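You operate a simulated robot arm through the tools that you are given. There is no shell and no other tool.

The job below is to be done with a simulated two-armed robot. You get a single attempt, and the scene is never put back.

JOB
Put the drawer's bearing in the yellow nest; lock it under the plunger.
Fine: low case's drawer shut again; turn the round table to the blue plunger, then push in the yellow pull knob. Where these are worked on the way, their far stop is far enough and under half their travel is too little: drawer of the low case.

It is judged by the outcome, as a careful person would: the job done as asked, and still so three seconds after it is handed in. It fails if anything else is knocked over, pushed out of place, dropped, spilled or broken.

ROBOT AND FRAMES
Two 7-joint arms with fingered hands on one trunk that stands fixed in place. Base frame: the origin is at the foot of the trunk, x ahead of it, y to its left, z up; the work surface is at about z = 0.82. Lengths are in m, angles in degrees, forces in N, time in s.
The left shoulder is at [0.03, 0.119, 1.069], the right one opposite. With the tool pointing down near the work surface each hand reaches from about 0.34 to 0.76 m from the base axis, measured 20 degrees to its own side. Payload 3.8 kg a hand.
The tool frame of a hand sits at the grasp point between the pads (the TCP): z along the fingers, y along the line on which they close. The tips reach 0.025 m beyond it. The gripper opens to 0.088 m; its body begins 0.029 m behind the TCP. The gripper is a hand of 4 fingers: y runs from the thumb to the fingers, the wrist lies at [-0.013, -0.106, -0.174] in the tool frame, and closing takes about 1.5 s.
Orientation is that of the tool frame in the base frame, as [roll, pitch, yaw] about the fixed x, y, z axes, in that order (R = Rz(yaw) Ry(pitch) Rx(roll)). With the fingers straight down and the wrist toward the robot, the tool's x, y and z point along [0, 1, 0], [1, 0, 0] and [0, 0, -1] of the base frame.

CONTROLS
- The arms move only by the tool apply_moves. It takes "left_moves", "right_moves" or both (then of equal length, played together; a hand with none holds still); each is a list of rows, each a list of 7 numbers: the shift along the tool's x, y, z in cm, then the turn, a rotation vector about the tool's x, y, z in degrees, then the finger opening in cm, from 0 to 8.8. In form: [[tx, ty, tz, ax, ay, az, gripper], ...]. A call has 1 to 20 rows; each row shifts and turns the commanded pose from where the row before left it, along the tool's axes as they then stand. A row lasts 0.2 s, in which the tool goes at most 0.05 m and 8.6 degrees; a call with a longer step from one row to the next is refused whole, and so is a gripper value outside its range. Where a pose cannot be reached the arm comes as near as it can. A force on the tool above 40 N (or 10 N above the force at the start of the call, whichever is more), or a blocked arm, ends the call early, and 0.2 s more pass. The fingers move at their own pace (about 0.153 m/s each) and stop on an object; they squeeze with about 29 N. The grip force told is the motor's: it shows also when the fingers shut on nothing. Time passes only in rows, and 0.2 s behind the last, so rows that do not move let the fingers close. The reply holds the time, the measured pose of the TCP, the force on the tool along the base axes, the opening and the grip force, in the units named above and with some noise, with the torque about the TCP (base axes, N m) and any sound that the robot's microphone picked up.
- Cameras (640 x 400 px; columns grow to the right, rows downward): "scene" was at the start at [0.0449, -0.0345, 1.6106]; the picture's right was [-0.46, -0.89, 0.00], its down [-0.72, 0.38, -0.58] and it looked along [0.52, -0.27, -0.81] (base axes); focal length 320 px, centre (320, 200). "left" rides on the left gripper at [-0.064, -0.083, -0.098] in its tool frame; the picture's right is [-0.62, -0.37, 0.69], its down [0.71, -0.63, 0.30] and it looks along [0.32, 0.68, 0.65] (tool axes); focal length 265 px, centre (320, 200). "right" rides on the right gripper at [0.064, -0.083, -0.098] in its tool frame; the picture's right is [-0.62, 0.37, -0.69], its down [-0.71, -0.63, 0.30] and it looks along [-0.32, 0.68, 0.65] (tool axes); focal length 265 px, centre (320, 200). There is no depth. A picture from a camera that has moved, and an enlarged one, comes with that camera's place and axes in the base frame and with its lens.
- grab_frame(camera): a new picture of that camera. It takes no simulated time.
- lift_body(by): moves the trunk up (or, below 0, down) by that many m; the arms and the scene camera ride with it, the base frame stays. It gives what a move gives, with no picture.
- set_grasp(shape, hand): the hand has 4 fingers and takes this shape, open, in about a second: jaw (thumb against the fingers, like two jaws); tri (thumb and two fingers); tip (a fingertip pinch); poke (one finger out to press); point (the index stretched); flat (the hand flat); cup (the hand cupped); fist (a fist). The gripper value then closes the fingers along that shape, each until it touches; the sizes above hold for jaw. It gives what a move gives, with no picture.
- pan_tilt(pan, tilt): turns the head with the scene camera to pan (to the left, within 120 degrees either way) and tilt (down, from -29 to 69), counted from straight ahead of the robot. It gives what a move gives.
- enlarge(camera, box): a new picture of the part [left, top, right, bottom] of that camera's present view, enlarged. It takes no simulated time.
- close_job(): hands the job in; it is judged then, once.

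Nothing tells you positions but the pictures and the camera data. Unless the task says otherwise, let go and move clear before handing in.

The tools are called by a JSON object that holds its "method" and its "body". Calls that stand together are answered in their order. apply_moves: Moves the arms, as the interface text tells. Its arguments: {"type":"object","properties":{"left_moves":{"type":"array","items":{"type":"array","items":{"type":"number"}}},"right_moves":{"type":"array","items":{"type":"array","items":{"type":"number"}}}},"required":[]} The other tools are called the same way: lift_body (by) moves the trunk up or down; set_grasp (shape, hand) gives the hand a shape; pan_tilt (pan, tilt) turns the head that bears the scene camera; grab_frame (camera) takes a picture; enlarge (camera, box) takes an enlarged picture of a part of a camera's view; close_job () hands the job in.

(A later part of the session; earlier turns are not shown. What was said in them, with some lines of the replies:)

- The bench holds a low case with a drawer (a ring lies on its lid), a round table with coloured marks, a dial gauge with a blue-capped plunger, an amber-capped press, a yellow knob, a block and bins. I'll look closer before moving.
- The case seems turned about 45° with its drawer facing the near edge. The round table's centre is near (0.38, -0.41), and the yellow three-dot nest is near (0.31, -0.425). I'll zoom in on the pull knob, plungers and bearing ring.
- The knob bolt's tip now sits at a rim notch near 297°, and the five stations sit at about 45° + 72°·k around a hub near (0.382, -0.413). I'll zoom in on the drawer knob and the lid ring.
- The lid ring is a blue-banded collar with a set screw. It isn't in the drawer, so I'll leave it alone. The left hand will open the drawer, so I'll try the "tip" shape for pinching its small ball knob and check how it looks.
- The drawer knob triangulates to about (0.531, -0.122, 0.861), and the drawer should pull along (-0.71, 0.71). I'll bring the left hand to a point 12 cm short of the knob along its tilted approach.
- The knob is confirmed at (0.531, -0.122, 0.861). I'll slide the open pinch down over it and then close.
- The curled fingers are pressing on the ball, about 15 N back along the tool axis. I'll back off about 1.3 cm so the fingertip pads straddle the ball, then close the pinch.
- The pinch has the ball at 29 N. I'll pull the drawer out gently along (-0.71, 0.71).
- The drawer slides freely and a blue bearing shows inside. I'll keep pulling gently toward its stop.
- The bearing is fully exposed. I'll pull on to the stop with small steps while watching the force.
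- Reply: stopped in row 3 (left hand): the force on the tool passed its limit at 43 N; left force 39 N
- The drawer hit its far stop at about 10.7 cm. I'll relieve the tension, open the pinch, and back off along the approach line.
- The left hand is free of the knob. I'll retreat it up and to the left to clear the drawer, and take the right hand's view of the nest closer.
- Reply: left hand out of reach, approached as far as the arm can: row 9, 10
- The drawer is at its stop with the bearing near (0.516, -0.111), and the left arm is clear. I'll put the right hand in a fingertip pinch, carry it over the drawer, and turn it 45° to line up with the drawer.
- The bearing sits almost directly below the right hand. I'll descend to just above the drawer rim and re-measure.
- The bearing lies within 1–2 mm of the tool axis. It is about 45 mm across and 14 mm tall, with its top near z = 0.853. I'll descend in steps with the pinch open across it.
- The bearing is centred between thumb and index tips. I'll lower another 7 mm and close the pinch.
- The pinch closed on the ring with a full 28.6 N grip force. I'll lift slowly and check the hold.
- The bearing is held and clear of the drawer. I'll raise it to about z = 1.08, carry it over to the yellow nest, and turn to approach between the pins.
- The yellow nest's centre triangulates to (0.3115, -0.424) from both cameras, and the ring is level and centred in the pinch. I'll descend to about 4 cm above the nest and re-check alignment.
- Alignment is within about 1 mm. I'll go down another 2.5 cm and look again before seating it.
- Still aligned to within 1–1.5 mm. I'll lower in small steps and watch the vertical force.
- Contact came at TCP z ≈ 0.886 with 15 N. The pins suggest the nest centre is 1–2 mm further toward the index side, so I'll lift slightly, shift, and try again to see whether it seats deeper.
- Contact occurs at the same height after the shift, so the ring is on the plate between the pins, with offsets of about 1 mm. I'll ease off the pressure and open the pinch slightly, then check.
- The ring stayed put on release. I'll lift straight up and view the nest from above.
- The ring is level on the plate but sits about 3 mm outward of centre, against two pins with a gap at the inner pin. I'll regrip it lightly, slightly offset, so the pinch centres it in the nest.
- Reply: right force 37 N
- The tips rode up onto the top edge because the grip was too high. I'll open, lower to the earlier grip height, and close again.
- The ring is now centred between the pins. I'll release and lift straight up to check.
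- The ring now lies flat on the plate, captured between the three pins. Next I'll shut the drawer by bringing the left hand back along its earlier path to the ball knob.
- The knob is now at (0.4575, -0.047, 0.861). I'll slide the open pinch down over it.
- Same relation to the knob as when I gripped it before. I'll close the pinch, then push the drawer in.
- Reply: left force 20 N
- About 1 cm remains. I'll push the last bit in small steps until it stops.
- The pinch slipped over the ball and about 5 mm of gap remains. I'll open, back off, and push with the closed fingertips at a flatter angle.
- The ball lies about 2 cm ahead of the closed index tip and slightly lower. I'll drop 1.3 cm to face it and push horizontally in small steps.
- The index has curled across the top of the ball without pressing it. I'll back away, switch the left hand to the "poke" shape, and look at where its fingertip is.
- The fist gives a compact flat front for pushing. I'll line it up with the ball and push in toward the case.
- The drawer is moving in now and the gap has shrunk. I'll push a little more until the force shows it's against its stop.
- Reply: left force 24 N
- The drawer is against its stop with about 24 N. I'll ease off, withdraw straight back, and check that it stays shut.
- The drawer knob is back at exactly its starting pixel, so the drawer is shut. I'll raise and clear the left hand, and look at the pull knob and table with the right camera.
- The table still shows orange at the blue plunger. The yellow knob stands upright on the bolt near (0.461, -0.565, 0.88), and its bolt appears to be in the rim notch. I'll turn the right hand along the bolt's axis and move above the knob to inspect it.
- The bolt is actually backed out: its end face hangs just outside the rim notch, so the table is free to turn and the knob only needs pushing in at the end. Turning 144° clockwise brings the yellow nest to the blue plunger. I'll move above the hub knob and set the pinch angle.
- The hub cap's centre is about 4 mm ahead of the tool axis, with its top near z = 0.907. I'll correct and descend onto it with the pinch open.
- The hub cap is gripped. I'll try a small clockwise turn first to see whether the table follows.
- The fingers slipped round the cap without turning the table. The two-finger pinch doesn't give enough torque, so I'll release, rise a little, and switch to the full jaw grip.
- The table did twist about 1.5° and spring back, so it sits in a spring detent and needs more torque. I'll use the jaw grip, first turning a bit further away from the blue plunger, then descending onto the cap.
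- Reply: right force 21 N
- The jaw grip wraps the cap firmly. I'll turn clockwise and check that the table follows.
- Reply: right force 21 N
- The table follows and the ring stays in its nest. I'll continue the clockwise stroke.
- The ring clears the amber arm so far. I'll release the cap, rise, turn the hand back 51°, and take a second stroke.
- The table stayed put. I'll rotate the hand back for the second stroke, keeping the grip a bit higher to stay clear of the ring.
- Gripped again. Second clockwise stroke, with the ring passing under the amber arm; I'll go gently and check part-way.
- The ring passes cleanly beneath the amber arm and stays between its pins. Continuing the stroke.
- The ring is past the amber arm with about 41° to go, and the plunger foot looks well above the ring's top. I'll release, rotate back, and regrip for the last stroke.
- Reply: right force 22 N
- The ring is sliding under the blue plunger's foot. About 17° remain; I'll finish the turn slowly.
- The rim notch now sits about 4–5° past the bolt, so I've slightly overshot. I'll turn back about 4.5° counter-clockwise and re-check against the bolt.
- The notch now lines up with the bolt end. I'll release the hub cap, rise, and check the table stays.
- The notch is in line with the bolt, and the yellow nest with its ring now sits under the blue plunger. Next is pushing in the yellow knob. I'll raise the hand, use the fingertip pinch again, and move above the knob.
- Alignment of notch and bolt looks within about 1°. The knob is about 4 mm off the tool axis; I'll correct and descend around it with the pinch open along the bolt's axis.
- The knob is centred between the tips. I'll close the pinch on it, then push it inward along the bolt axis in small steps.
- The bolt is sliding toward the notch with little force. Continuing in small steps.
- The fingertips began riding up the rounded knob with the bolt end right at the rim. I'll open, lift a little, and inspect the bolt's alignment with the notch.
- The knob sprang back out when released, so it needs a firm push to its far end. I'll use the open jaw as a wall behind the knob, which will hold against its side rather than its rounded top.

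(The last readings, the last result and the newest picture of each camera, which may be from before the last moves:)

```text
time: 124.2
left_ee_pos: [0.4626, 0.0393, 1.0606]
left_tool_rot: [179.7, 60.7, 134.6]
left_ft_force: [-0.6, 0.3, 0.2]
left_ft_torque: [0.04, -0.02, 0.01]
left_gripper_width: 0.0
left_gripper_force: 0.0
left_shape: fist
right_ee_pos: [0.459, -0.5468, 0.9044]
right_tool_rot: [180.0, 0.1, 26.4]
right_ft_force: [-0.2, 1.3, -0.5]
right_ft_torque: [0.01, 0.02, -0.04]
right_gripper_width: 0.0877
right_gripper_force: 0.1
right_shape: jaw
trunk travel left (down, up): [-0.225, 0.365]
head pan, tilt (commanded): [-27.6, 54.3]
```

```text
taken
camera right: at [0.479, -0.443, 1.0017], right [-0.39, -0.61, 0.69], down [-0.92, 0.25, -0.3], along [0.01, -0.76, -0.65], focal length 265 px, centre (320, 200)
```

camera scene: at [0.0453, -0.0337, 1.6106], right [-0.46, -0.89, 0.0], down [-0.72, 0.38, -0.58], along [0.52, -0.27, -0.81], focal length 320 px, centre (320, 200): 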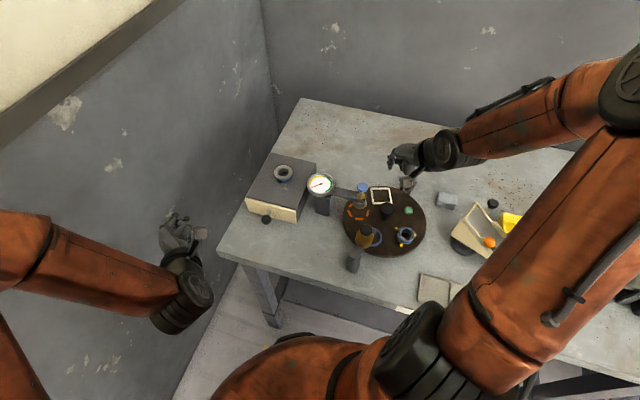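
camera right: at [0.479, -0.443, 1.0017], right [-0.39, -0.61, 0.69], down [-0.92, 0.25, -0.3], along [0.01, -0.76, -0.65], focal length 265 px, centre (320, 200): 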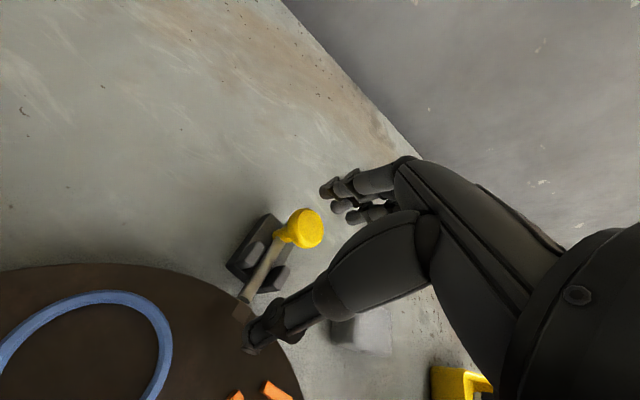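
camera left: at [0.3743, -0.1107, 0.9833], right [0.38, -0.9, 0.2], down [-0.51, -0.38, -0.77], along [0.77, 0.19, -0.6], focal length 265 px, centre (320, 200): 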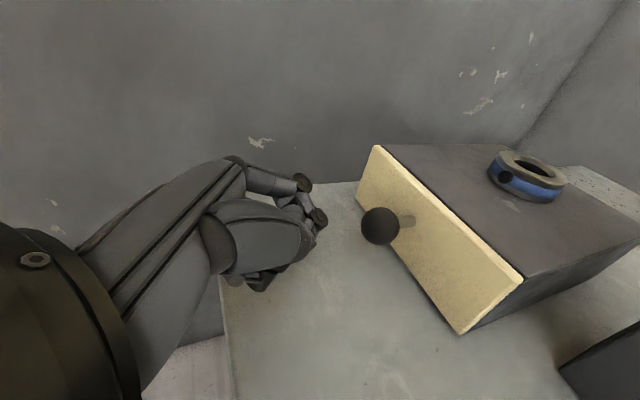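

{"method": "apply_moves", "body": {"right_moves": [[0.3, 0, 0.7, 0, 0, 0, 8.8], [0, 0, 0.7, 0, 0, 0, 8.8], [0, 0, 0, 0, 0, 0, 8.8]]}}

{"method": "enlarge", "body": {"camera": "right", "box": [200, 140, 400, 360]}}

```text
time: 125.0
left_ee_pos: [0.4616, 0.0379, 1.0593]
left_tool_rot: [179.8, 60.6, 134.6]
left_ft_force: [-0.3, -1.1, 0.0]
left_ft_torque: [-0.02, 0.01, 0.02]
left_gripper_width: 0.0
left_gripper_force: 0.1
left_shape: fist
right_ee_pos: [0.4609, -0.5453, 0.8891]
right_tool_rot: [180.0, 0.0, 26.3]
right_ft_force: [0.7, -0.4, -0.2]
right_ft_torque: [0.01, 0.03, 0.01]
right_gripper_width: 0.0879
right_gripper_force: 0.2
right_shape: jaw
trunk travel left (down, up): [-0.225, 0.365]
head pan, tilt (commanded): [-27.6, 54.3]
```

```text
1.82 times, centred on (300, 250) of right
camera zoom: at [0.4814, -0.4415, 0.9869], right [-0.39, -0.61, 0.69], down [-0.92, 0.25, -0.3], along [0.01, -0.76, -0.65], focal length 483 px, centre (356, 109)
```

zoom: 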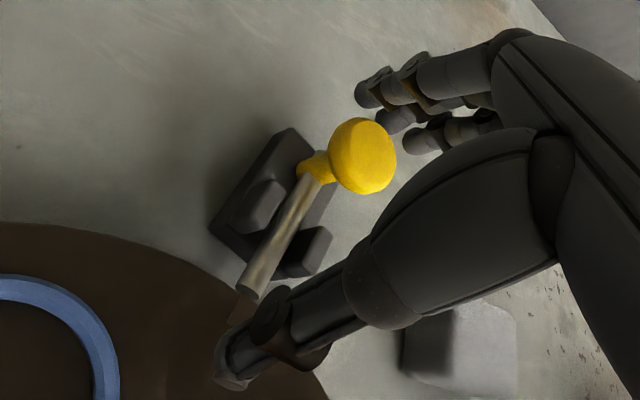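

{"method": "apply_moves", "body": {"right_moves": [[0, -0.5, 0, 0, 0, 0, 8.8], [0, -0.5, 0, 0, 0, 0, 8.8], [0, -0.5, 0, 0, 0, 0, 8.8], [0, 0, 0, 0, 0, 0, 8.8]]}}

{"method": "enlarge", "body": {"camera": "right", "box": [200, 140, 400, 360]}}

```text
time: 126.0
left_ee_pos: [0.4626, 0.0376, 1.0598]
left_tool_rot: [179.7, 60.6, 134.6]
left_ft_force: [0.1, -0.2, 0.3]
left_ft_torque: [0.01, 0.03, 0.01]
left_gripper_width: 0.0001
left_gripper_force: 0.1
left_shape: fist
right_ee_pos: [0.4542, -0.5321, 0.8879]
right_tool_rot: [-179.9, 0.0, 26.5]
right_ft_force: [-0.2, -0.2, 0.1]
right_ft_torque: [0.02, 0.01, 0.02]
right_gripper_width: 0.0882
right_gripper_force: 0.0
right_shape: jaw
trunk travel left (down, up): [-0.225, 0.365]
head pan, tilt (commanded): [-27.6, 54.3]
```

```text
1.82 times, centred on (300, 250) of right
camera zoom: at [0.474, -0.4282, 0.9866], right [-0.39, -0.61, 0.69], down [-0.92, 0.25, -0.3], along [0.01, -0.76, -0.65], focal length 483 px, centre (356, 109)
```

zoom: 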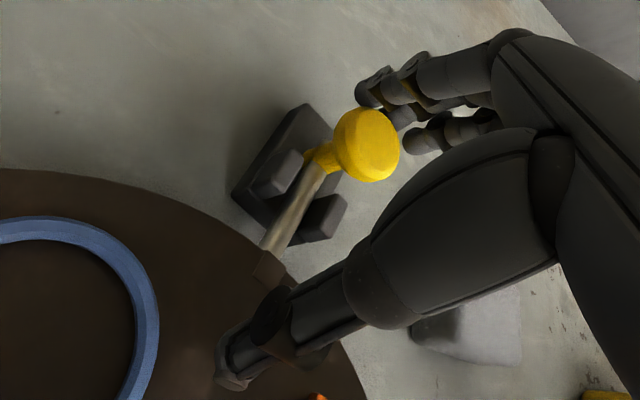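

{"method": "apply_moves", "body": {"right_moves": [[0, -0.3, 0, 0, 0, 0, 8.8], [0, -0.3, 0, 0, 0, 0, 8.8], [0, -0.3, 0, 0, 0, 0, 8.8], [0, 0, 0, 0, 0, 0, 8.8]]}}

{"method": "enlarge", "body": {"camera": "right", "box": [200, 140, 400, 360]}}

```text
time: 127.0
left_ee_pos: [0.4622, 0.0377, 1.0609]
left_tool_rot: [179.7, 60.6, 134.4]
left_ft_force: [-0.2, -0.2, -0.4]
left_ft_torque: [-0.02, -0.01, 0.01]
left_gripper_width: 0.0001
left_gripper_force: 0.0
left_shape: fist
right_ee_pos: [0.4506, -0.5237, 0.8888]
right_tool_rot: [-179.9, 0.0, 26.4]
right_ft_force: [2.0, -3.7, -0.1]
right_ft_torque: [-0.05, -0.03, 0.06]
right_gripper_width: 0.0878
right_gripper_force: 0.1
right_shape: jaw
trunk travel left (down, up): [-0.225, 0.365]
head pan, tilt (commanded): [-27.6, 54.3]
```

```text
1.82 times, centred on (300, 250) of right
camera zoom: at [0.4702, -0.4205, 0.9869], right [-0.39, -0.61, 0.69], down [-0.92, 0.25, -0.3], along [0.01, -0.76, -0.65], focal length 483 px, centre (356, 109)
```

zoom: 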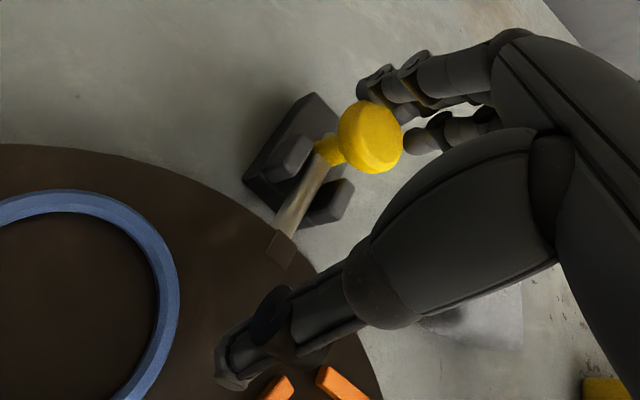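

Solid sideways contact now, about 4 N with no upward slip. Continuing to push.

{"method": "apply_moves", "body": {"right_moves": [[0, -0.3, 0, 0, 0, 0, 8.8], [0, -0.3, 0, 0, 0, 0, 8.8], [0, -0.3, 0, 0, 0, 0, 8.8], [0, 0, 0, 0, 0, 0, 8.8]]}}

{"method": "enlarge", "body": {"camera": "right", "box": [200, 140, 400, 360]}}

```text
time: 128.0
left_ee_pos: [0.4623, 0.0379, 1.0605]
left_tool_rot: [179.9, 60.6, 134.7]
left_ft_force: [-0.4, 0.6, -0.8]
left_ft_torque: [0.02, 0.0, -0.01]
left_gripper_width: 0.0002
left_gripper_force: 0.1
left_shape: fist
right_ee_pos: [0.446, -0.5175, 0.8897]
right_tool_rot: [180.0, 0.1, 26.4]
right_ft_force: [7.2, -9.6, -1.4]
right_ft_torque: [-0.1, -0.07, 0.14]
right_gripper_width: 0.0876
right_gripper_force: 0.0
right_shape: jaw
trunk travel left (down, up): [-0.225, 0.365]
head pan, tilt (commanded): [-27.6, 54.3]
```

```text
1.82 times, centred on (300, 250) of right
camera zoom: at [0.4666, -0.4146, 0.9867], right [-0.39, -0.61, 0.69], down [-0.92, 0.25, -0.3], along [0.01, -0.76, -0.65], focal length 483 px, centre (356, 109)
```

zoom: 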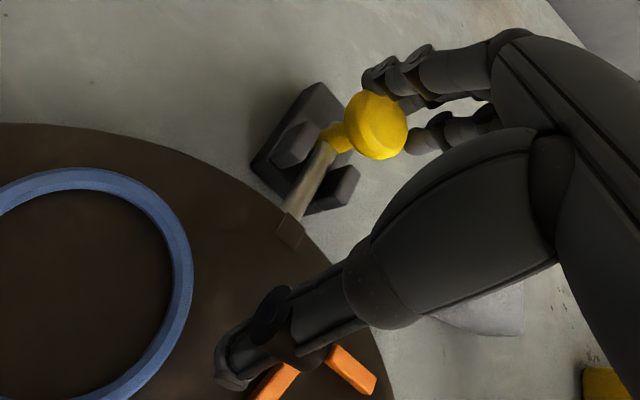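

The bolt seems stopped at the rim because the notch is about 2–3 mm past it, so the table is roughly 1.5° too far clockwise. I'll back off, regrip the hub cap, and trim the angle while watching the notch.

{"method": "apply_moves", "body": {"right_moves": [[0, 0.8, 0, 0, 0, 0, 8.8], [0, 0.8, 0, 0, 0, 0, 8.8], [0, 0, -3.5, 0, 0, 0, 8.8], [0, 0, -3.5, 0, 0, 0, 8.8], [0, 0, -1.0, 0, 0, -4, 8.8], [0, 0, 0, 0, 0, -4, 6.4], [0, 0, 0, 0, 0, 0, 6.4]]}}

{"method": "enlarge", "body": {"camera": "right", "box": [140, 200, 300, 360]}}

{"method": "grab_frame", "body": {"camera": "scene"}}

```text
time: 129.6
left_ee_pos: [0.4613, 0.0385, 1.0592]
left_tool_rot: [179.9, 60.6, 134.7]
left_ft_force: [0.6, 0.1, 0.1]
left_ft_torque: [0.02, 0.01, 0.0]
left_gripper_width: 0.0
left_gripper_force: 0.0
left_shape: fist
right_ee_pos: [0.4534, -0.5308, 0.9701]
right_tool_rot: [-179.9, 0.1, 34.5]
right_ft_force: [0.4, 0.5, -0.3]
right_ft_torque: [-0.03, 0.0, -0.02]
right_gripper_width: 0.0644
right_gripper_force: 0.1
right_shape: jaw
trunk travel left (down, up): [-0.225, 0.365]
head pan, tilt (commanded): [-27.6, 54.3]
```

```text
2.50 times, centred on (220, 280) of right
camera zoom: at [0.4587, -0.4249, 1.068], right [-0.3, -0.65, 0.69], down [-0.95, 0.12, -0.3], along [0.12, -0.75, -0.65], focal length 664 px, centre (570, 0)
```

zoom: 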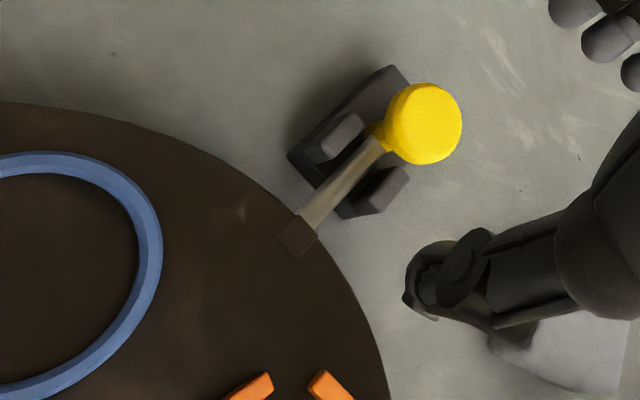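

```text
taken
camera scene: at [0.0452, -0.0342, 1.6106], right [-0.46, -0.89, 0.0], down [-0.72, 0.38, -0.58], along [0.52, -0.27, -0.81], focal length 320 px, centre (320, 200)
```

scene: 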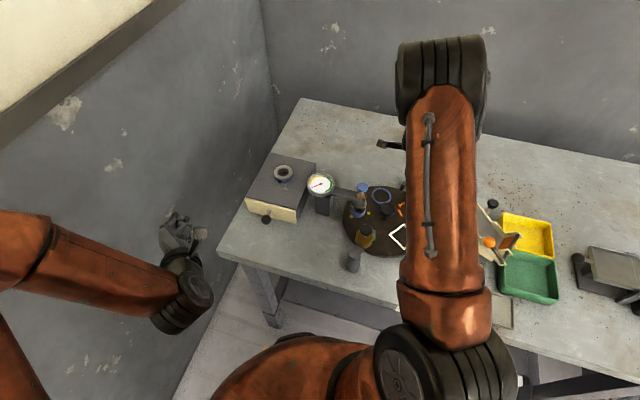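

The knob has moved in about 17 mm and stayed there. The bolt now disappears into the rim notch with no gap. I'll go back behind the knob and push again to make sure it's at its inner stop.

{"method": "apply_moves", "body": {"right_moves": [[0, 0, 0, 0, 0, 4, 8.8], [0, 0, 0, 0, 0, 4, 8.8], [0, 0, 3.0, 0, 0, 0, 8.8], [0, 0, 2.5, 0, 0, 0, 8.8], [0, 0, 0, 0, 0, 0, 8.8]]}}

{"method": "enlarge", "body": {"camera": "right", "box": [200, 140, 400, 360]}}

```text
time: 130.8
left_ee_pos: [0.4608, 0.0388, 1.0599]
left_tool_rot: [179.8, 60.6, 134.7]
left_ft_force: [-0.6, -0.1, 0.0]
left_ft_torque: [-0.03, 0.01, -0.03]
left_gripper_width: 0.0002
left_gripper_force: 0.0
left_shape: fist
right_ee_pos: [0.4528, -0.5319, 0.9146]
right_tool_rot: [-180.0, 0.0, 26.5]
right_ft_force: [-0.9, 0.3, 0.8]
right_ft_torque: [0.03, 0.0, 0.02]
right_gripper_width: 0.0879
right_gripper_force: 0.1
right_shape: jaw
trunk travel left (down, up): [-0.225, 0.365]
head pan, tilt (commanded): [-27.6, 54.3]
```

```text
1.82 times, centred on (300, 250) of right
camera zoom: at [0.4725, -0.4282, 1.0132], right [-0.39, -0.61, 0.69], down [-0.92, 0.25, -0.3], along [0.01, -0.76, -0.65], focal length 483 px, centre (356, 109)
```

zoom: 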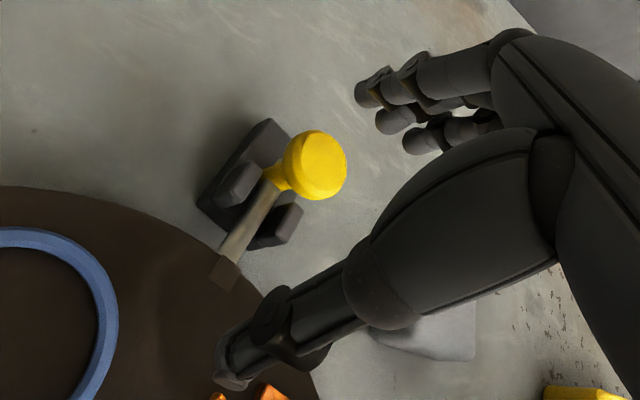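

{"method": "apply_moves", "body": {"right_moves": [[0.2, 0, 1.3, 0, 0, 0, 8.8], [0, 0, 1.2, 0, 0, 0, 8.8], [0, -0.5, 0, 0, 0, 0, 8.8], [0, -0.5, 0, 0, 0, 0, 8.8], [0, -0.3, 0, 0, 0, 0, 8.8], [0, 0, 0, 0, 0, 0, 8.8]]}}

{"method": "enlarge", "body": {"camera": "right", "box": [200, 140, 400, 360]}}

```text
time: 132.2
left_ee_pos: [0.4633, 0.0379, 1.0594]
left_tool_rot: [179.8, 60.5, 134.6]
left_ft_force: [0.8, 0.2, 0.2]
left_ft_torque: [-0.01, 0.01, -0.02]
left_gripper_width: 0.0001
left_gripper_force: 0.0
left_shape: fist
right_ee_pos: [0.4495, -0.5195, 0.889]
right_tool_rot: [-180.0, 0.0, 26.4]
right_ft_force: [3.3, -6.5, 0.0]
right_ft_torque: [-0.07, -0.04, 0.04]
right_gripper_width: 0.0879
right_gripper_force: 0.0
right_shape: jaw
trunk travel left (down, up): [-0.225, 0.365]
head pan, tilt (commanded): [-27.6, 54.3]
```

```text
1.82 times, centred on (300, 250) of right
camera zoom: at [0.4696, -0.4161, 0.9876], right [-0.39, -0.61, 0.69], down [-0.92, 0.25, -0.31], along [0.01, -0.76, -0.65], focal length 483 px, centre (356, 109)
```

zoom: 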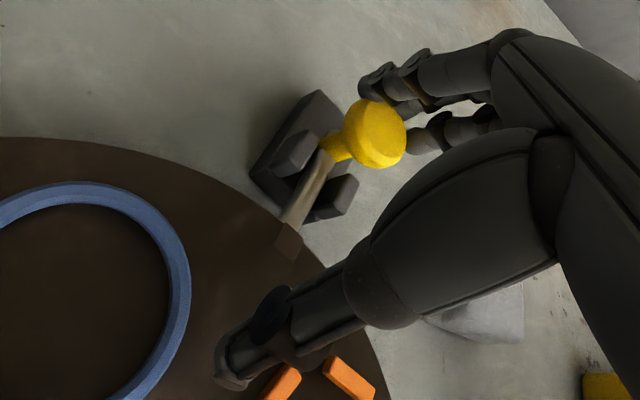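

{"method": "apply_moves", "body": {"right_moves": [[0, -0.3, 0, 0, 0, 0, 8.8], [0, -0.3, 0, 0, 0, 0, 8.8], [0, -0.3, 0, 0, 0, 0, 8.8], [0, 0, 0, 0, 0, 0, 8.8]]}}

{"method": "enlarge", "body": {"camera": "right", "box": [240, 140, 380, 280]}}

```text
time: 133.2
left_ee_pos: [0.462, 0.0374, 1.0605]
left_tool_rot: [179.9, 60.6, 134.6]
left_ft_force: [0.4, 0.4, -0.3]
left_ft_torque: [0.01, -0.02, -0.05]
left_gripper_width: 0.0
left_gripper_force: 0.0
left_shape: fist
right_ee_pos: [0.4465, -0.5124, 0.8883]
right_tool_rot: [179.9, 0.0, 26.4]
right_ft_force: [8.4, -14.4, 0.9]
right_ft_torque: [-0.23, -0.12, 0.11]
right_gripper_width: 0.0879
right_gripper_force: 0.1
right_shape: jaw
trunk travel left (down, up): [-0.225, 0.365]
head pan, tilt (commanded): [-27.6, 54.3]
```

```text
2.86 times, centred on (310, 210) of right
camera zoom: at [0.4663, -0.4083, 0.9863], right [-0.39, -0.6, 0.69], down [-0.92, 0.25, -0.31], along [0.01, -0.76, -0.65], focal length 758 px, centre (349, 171)
```

zoom: 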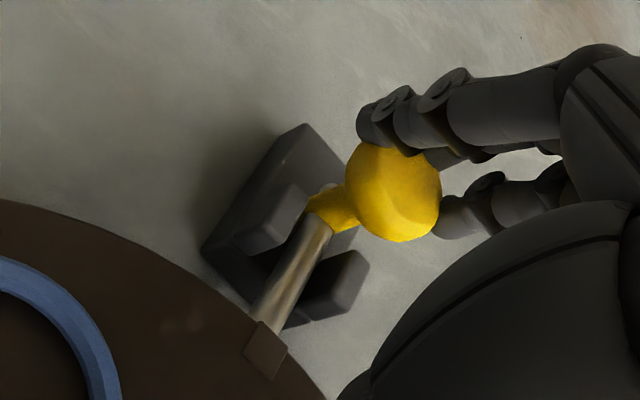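

The knob is firm against its stop at about 17 N, with the bolt well inside the notch. I'll back the fingers off, rise, and clear away to verify everything.

{"method": "apply_moves", "body": {"right_moves": [[0, 0.5, 0, 0, 0, 0, 8.8], [0, 0.7, 0, 0, 0, 0, 8.8], [0, 0.7, 0, 0, 0, 0, 8.8], [0, 0, -3.0, 0, 0, 0, 8.8], [0, 0, -4.0, 0, 0, 0, 8.8], [0, 0, -4.5, 0, 0, 0, 8.8], [0, 0, -4.5, 0, 0, 0, 8.8], [0, 0, 0, 0, 0, 0, 8.8]]}}

{"method": "enlarge", "body": {"camera": "right", "box": [100, 220, 260, 380]}}

{"method": "grab_frame", "body": {"camera": "scene"}}

```text
time: 135.0
left_ee_pos: [0.4621, 0.0382, 1.0601]
left_tool_rot: [-180.0, 60.4, 134.8]
left_ft_force: [-0.4, 1.0, 0.6]
left_ft_torque: [-0.03, 0.01, 0.05]
left_gripper_width: 0.0002
left_gripper_force: 0.2
left_shape: fist
right_ee_pos: [0.4542, -0.5264, 1.05]
right_tool_rot: [-179.9, 0.0, 26.4]
right_ft_force: [0.3, -0.8, 0.8]
right_ft_torque: [-0.02, 0.04, 0.0]
right_gripper_width: 0.0875
right_gripper_force: 0.0
right_shape: jaw
trunk travel left (down, up): [-0.225, 0.365]
head pan, tilt (commanded): [-27.6, 54.3]
```

```text
2.50 times, centred on (180, 300) of right
camera zoom: at [0.4747, -0.4231, 1.1483], right [-0.39, -0.61, 0.69], down [-0.92, 0.25, -0.3], along [0.01, -0.76, -0.65], focal length 664 px, centre (670, -50)
```

zoom: 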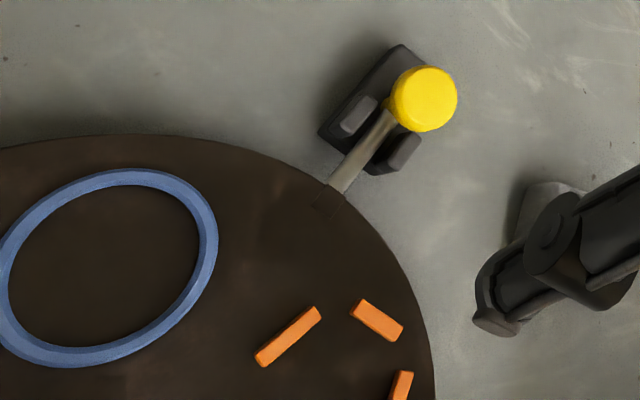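

```text
taken
camera scene: at [0.0454, -0.035, 1.6105], right [-0.46, -0.89, 0.0], down [-0.72, 0.38, -0.58], along [0.52, -0.27, -0.81], focal length 320 px, centre (320, 200)
```

scene: 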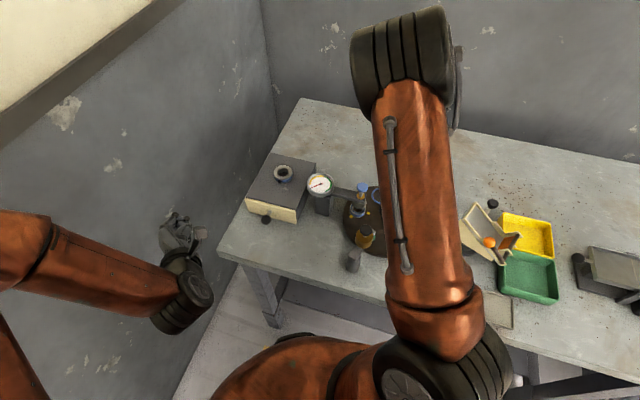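

The bolt stays in the notch after release. I'll return the right arm to near its starting pose so I can view the whole scene clearly.

{"method": "apply_moves", "body": {"right_moves": [[0, 0, -3.5, 0, 0, 0, 8.8], [0, 0, -3.5, 0, 0, 0, 8.8], [0, 0, 0, 0, 0, -8, 8.8], [0, 0, 0, 0, 0, -8, 8.8], [0, 0, 0, 0, 0, -8, 8.8], [0, 0, 0, 0, 0, -8, 8.8], [0, 0, 0, 0, 0, -8, 8.8], [0, 0, 0, 0, 0, -8, 8.8], [0, 0, 0, 0, 0, -8, 8.8], [0, 0, 0, 0, 0, -7.5, 8.8], [2.5, -2.8, 0, 0, 0, 0, 8.8], [2.5, -2.8, 0, 0, 0, 0, 8.8], [2.5, -2.8, 0, 0, 0, 0, 8.8], [2.5, -2.8, 0, 0, 0, 0, 8.8], [0, 0, 0, 0, 0, 0, 8.8]]}}

{"method": "grab_frame", "body": {"camera": "scene"}}

{"method": "grab_frame", "body": {"camera": "right"}}

{"method": "enlarge", "body": {"camera": "scene", "box": [330, 150, 450, 260]}}

```text
time: 138.2
left_ee_pos: [0.4628, 0.0377, 1.0601]
left_tool_rot: [179.7, 60.6, 134.5]
left_ft_force: [-0.9, 0.3, -0.9]
left_ft_torque: [0.02, 0.01, -0.01]
left_gripper_width: 0.0
left_gripper_force: 0.1
left_shape: fist
right_ee_pos: [0.3429, -0.4286, 1.1185]
right_tool_rot: [-179.9, 0.0, 89.9]
right_ft_force: [0.3, 0.0, 0.0]
right_ft_torque: [-0.01, -0.02, -0.01]
right_gripper_width: 0.0877
right_gripper_force: 0.0
right_shape: jaw
trunk travel left (down, up): [-0.225, 0.365]
head pan, tilt (commanded): [-27.6, 54.3]
```

```text
taken
camera scene: at [0.0454, -0.0354, 1.6106], right [-0.46, -0.89, 0.0], down [-0.72, 0.38, -0.58], along [0.52, -0.27, -0.81], focal length 320 px, centre (320, 200)
```

scene: 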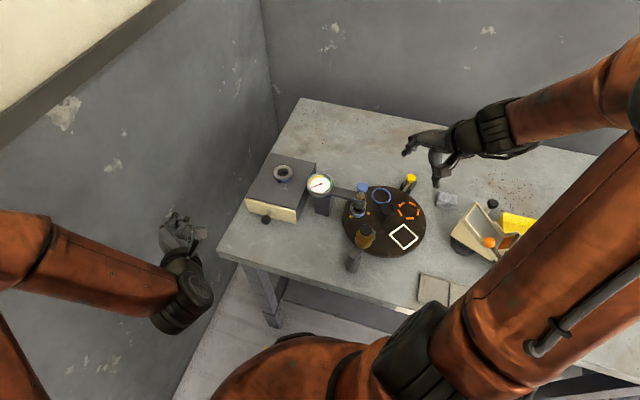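

```text
taken
camera right: at [0.2589, -0.3632, 1.2167], right [0.37, -0.62, 0.69], down [-0.63, -0.71, -0.3], along [0.68, -0.33, -0.65], focal length 265 px, centre (320, 200)
```

right: 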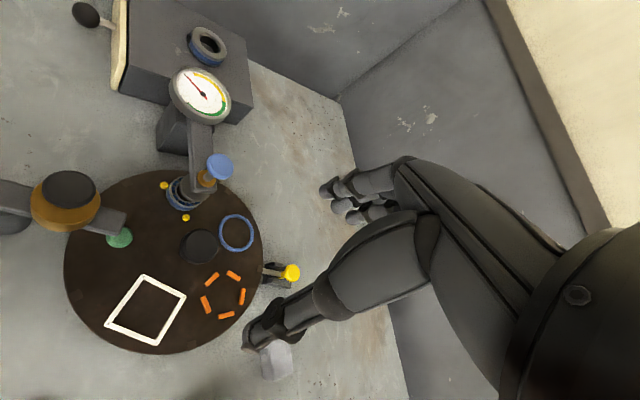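

```text
3.64 times, centred on (390, 205) of scene
camera zoom: at [0.0454, -0.0354, 1.6106], right [-0.46, -0.89, 0.0], down [-0.72, 0.38, -0.58], along [0.52, -0.27, -0.81], focal length 1165 px, centre (66, 182)
```

zoom: 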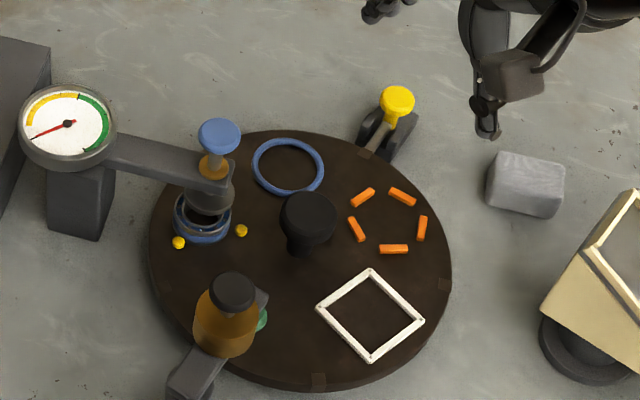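

Each nest now sits where another nest's station was at the start, so the table is properly indexed. Final close-ups: bolt, ring under plunger, drawer, and bystanders.

{"method": "enlarge", "body": {"camera": "scene", "box": [385, 160, 430, 205]}}

{"method": "enlarge", "body": {"camera": "scene", "box": [340, 180, 390, 225]}}

{"method": "enlarge", "body": {"camera": "right", "box": [140, 140, 260, 240]}}

{"method": "enlarge", "body": {"camera": "scene", "box": [235, 145, 345, 235]}}

{"method": "enlarge", "body": {"camera": "scene", "box": [400, 170, 560, 310]}}

```text
8.89 times, centred on (408, 182) of scene
camera zoom: at [0.0454, -0.0354, 1.6106], right [-0.46, -0.89, 0.0], down [-0.72, 0.38, -0.58], along [0.52, -0.27, -0.81], focal length 2848 px, centre (-458, 356)
```

zoom: 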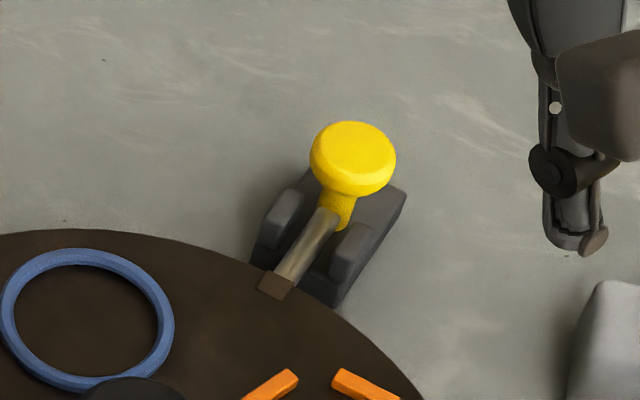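

```text
8.89 times, centred on (365, 202) of scene
camera zoom: at [0.0454, -0.0354, 1.6106], right [-0.46, -0.89, 0.0], down [-0.72, 0.38, -0.58], along [0.52, -0.27, -0.81], focal length 2848 px, centre (-80, 178)
```

zoom: 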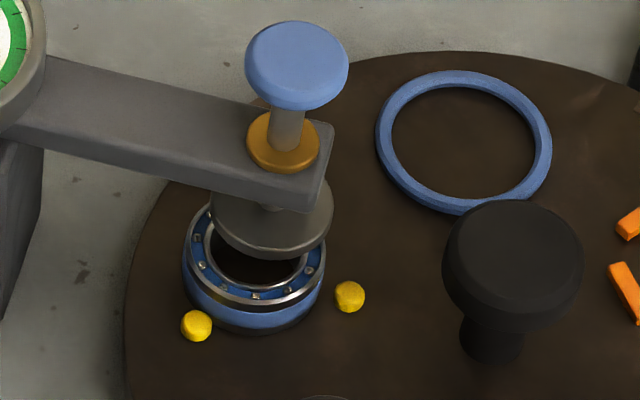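

```text
4.00 times, centred on (200, 190) of right
camera zoom: at [0.2589, -0.3632, 1.2167], right [0.37, -0.62, 0.69], down [-0.63, -0.71, -0.3], along [0.68, -0.33, -0.65], focal length 1062 px, centre (800, 240)
```

zoom: 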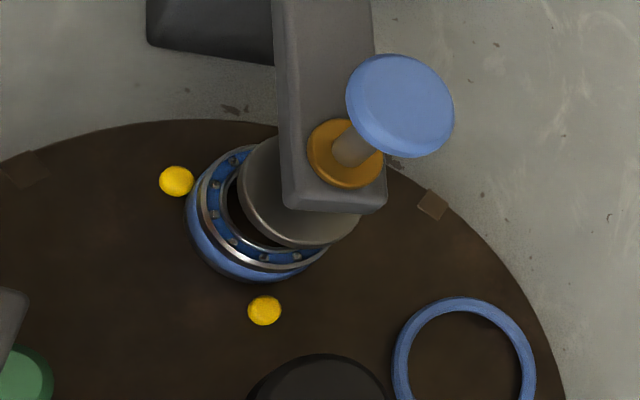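

```text
4.44 times, centred on (290, 190) of scene
camera zoom: at [0.0454, -0.0354, 1.6106], right [-0.46, -0.89, 0.0], down [-0.72, 0.38, -0.58], along [0.52, -0.27, -0.81], focal length 1424 px, centre (453, 244)
```

zoom: 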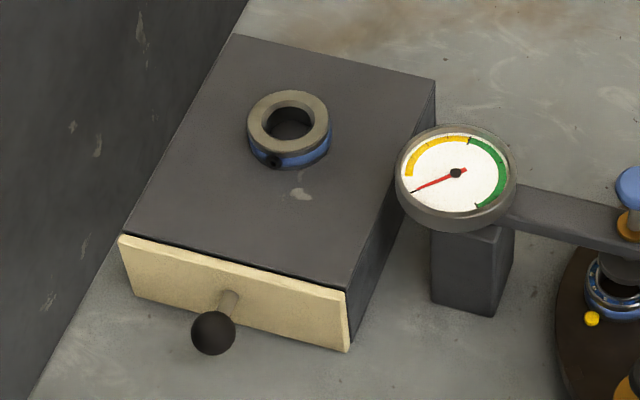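

```text
2.86 times, centred on (480, 240) of scene
camera zoom: at [0.0454, -0.0354, 1.6106], right [-0.46, -0.89, 0.0], down [-0.72, 0.38, -0.58], along [0.52, -0.27, -0.81], focal length 916 px, centre (-137, 86)
```

zoom: 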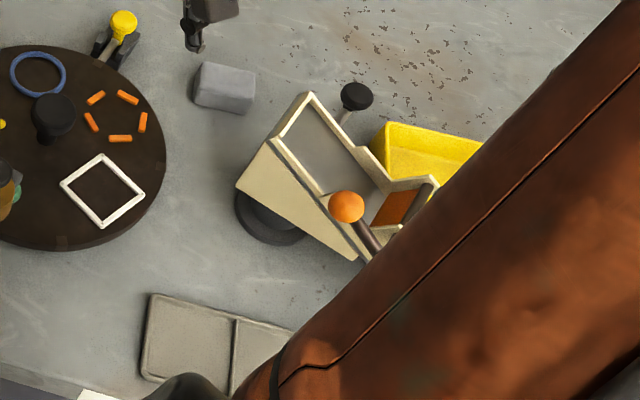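

The job is done, as far as the pictures show. The drawer's bearing sits flat between the yellow pins under the blue plunger, and the bolt is in the rim notch with the yellow knob pushed in to its stop. The low case's drawer is shut, the other items look undisturbed, and both hands are clear, so I'm handing in.

{"method": "close_job", "body": {}}

```text
The job is handed in.
```

I've handed the job in. The drawer's bearing is in the yellow nest, under the blue plunger, with the table locked there. I haven't seen the judge's result.

- **Bearing:** it lies flat between the three yellow pins. By my last measurement, before I turned the table, it was about 3 mm off the nest's centre.
- **Table:** I turned it 144° clockwise. Each nest now sits where another one stood at the start, so the yellow nest is at the blue plunger's station.
- **Yellow knob:** I pushed it in until it stopped against about 17 N. It stayed in when I let go, and its bolt has gone into the notch in the table's rim. I didn't try turning the table to test the lock.
- **Drawer:** I pulled it out to its stop and shut it again. Its knob is back where it was at the start.
- **Everything else:** the collar on the case, the gauge, the ramp and ball, and the block look undisturbed; an arm hid part of the bins in the last picture. Both hands are clear.

The closing push on the drawer and the push on the yellow knob each took more than one try because the fingers slipped. My first grip on the table's centre knob also slipped and turned the table only about 1.5°, and it sprang back.
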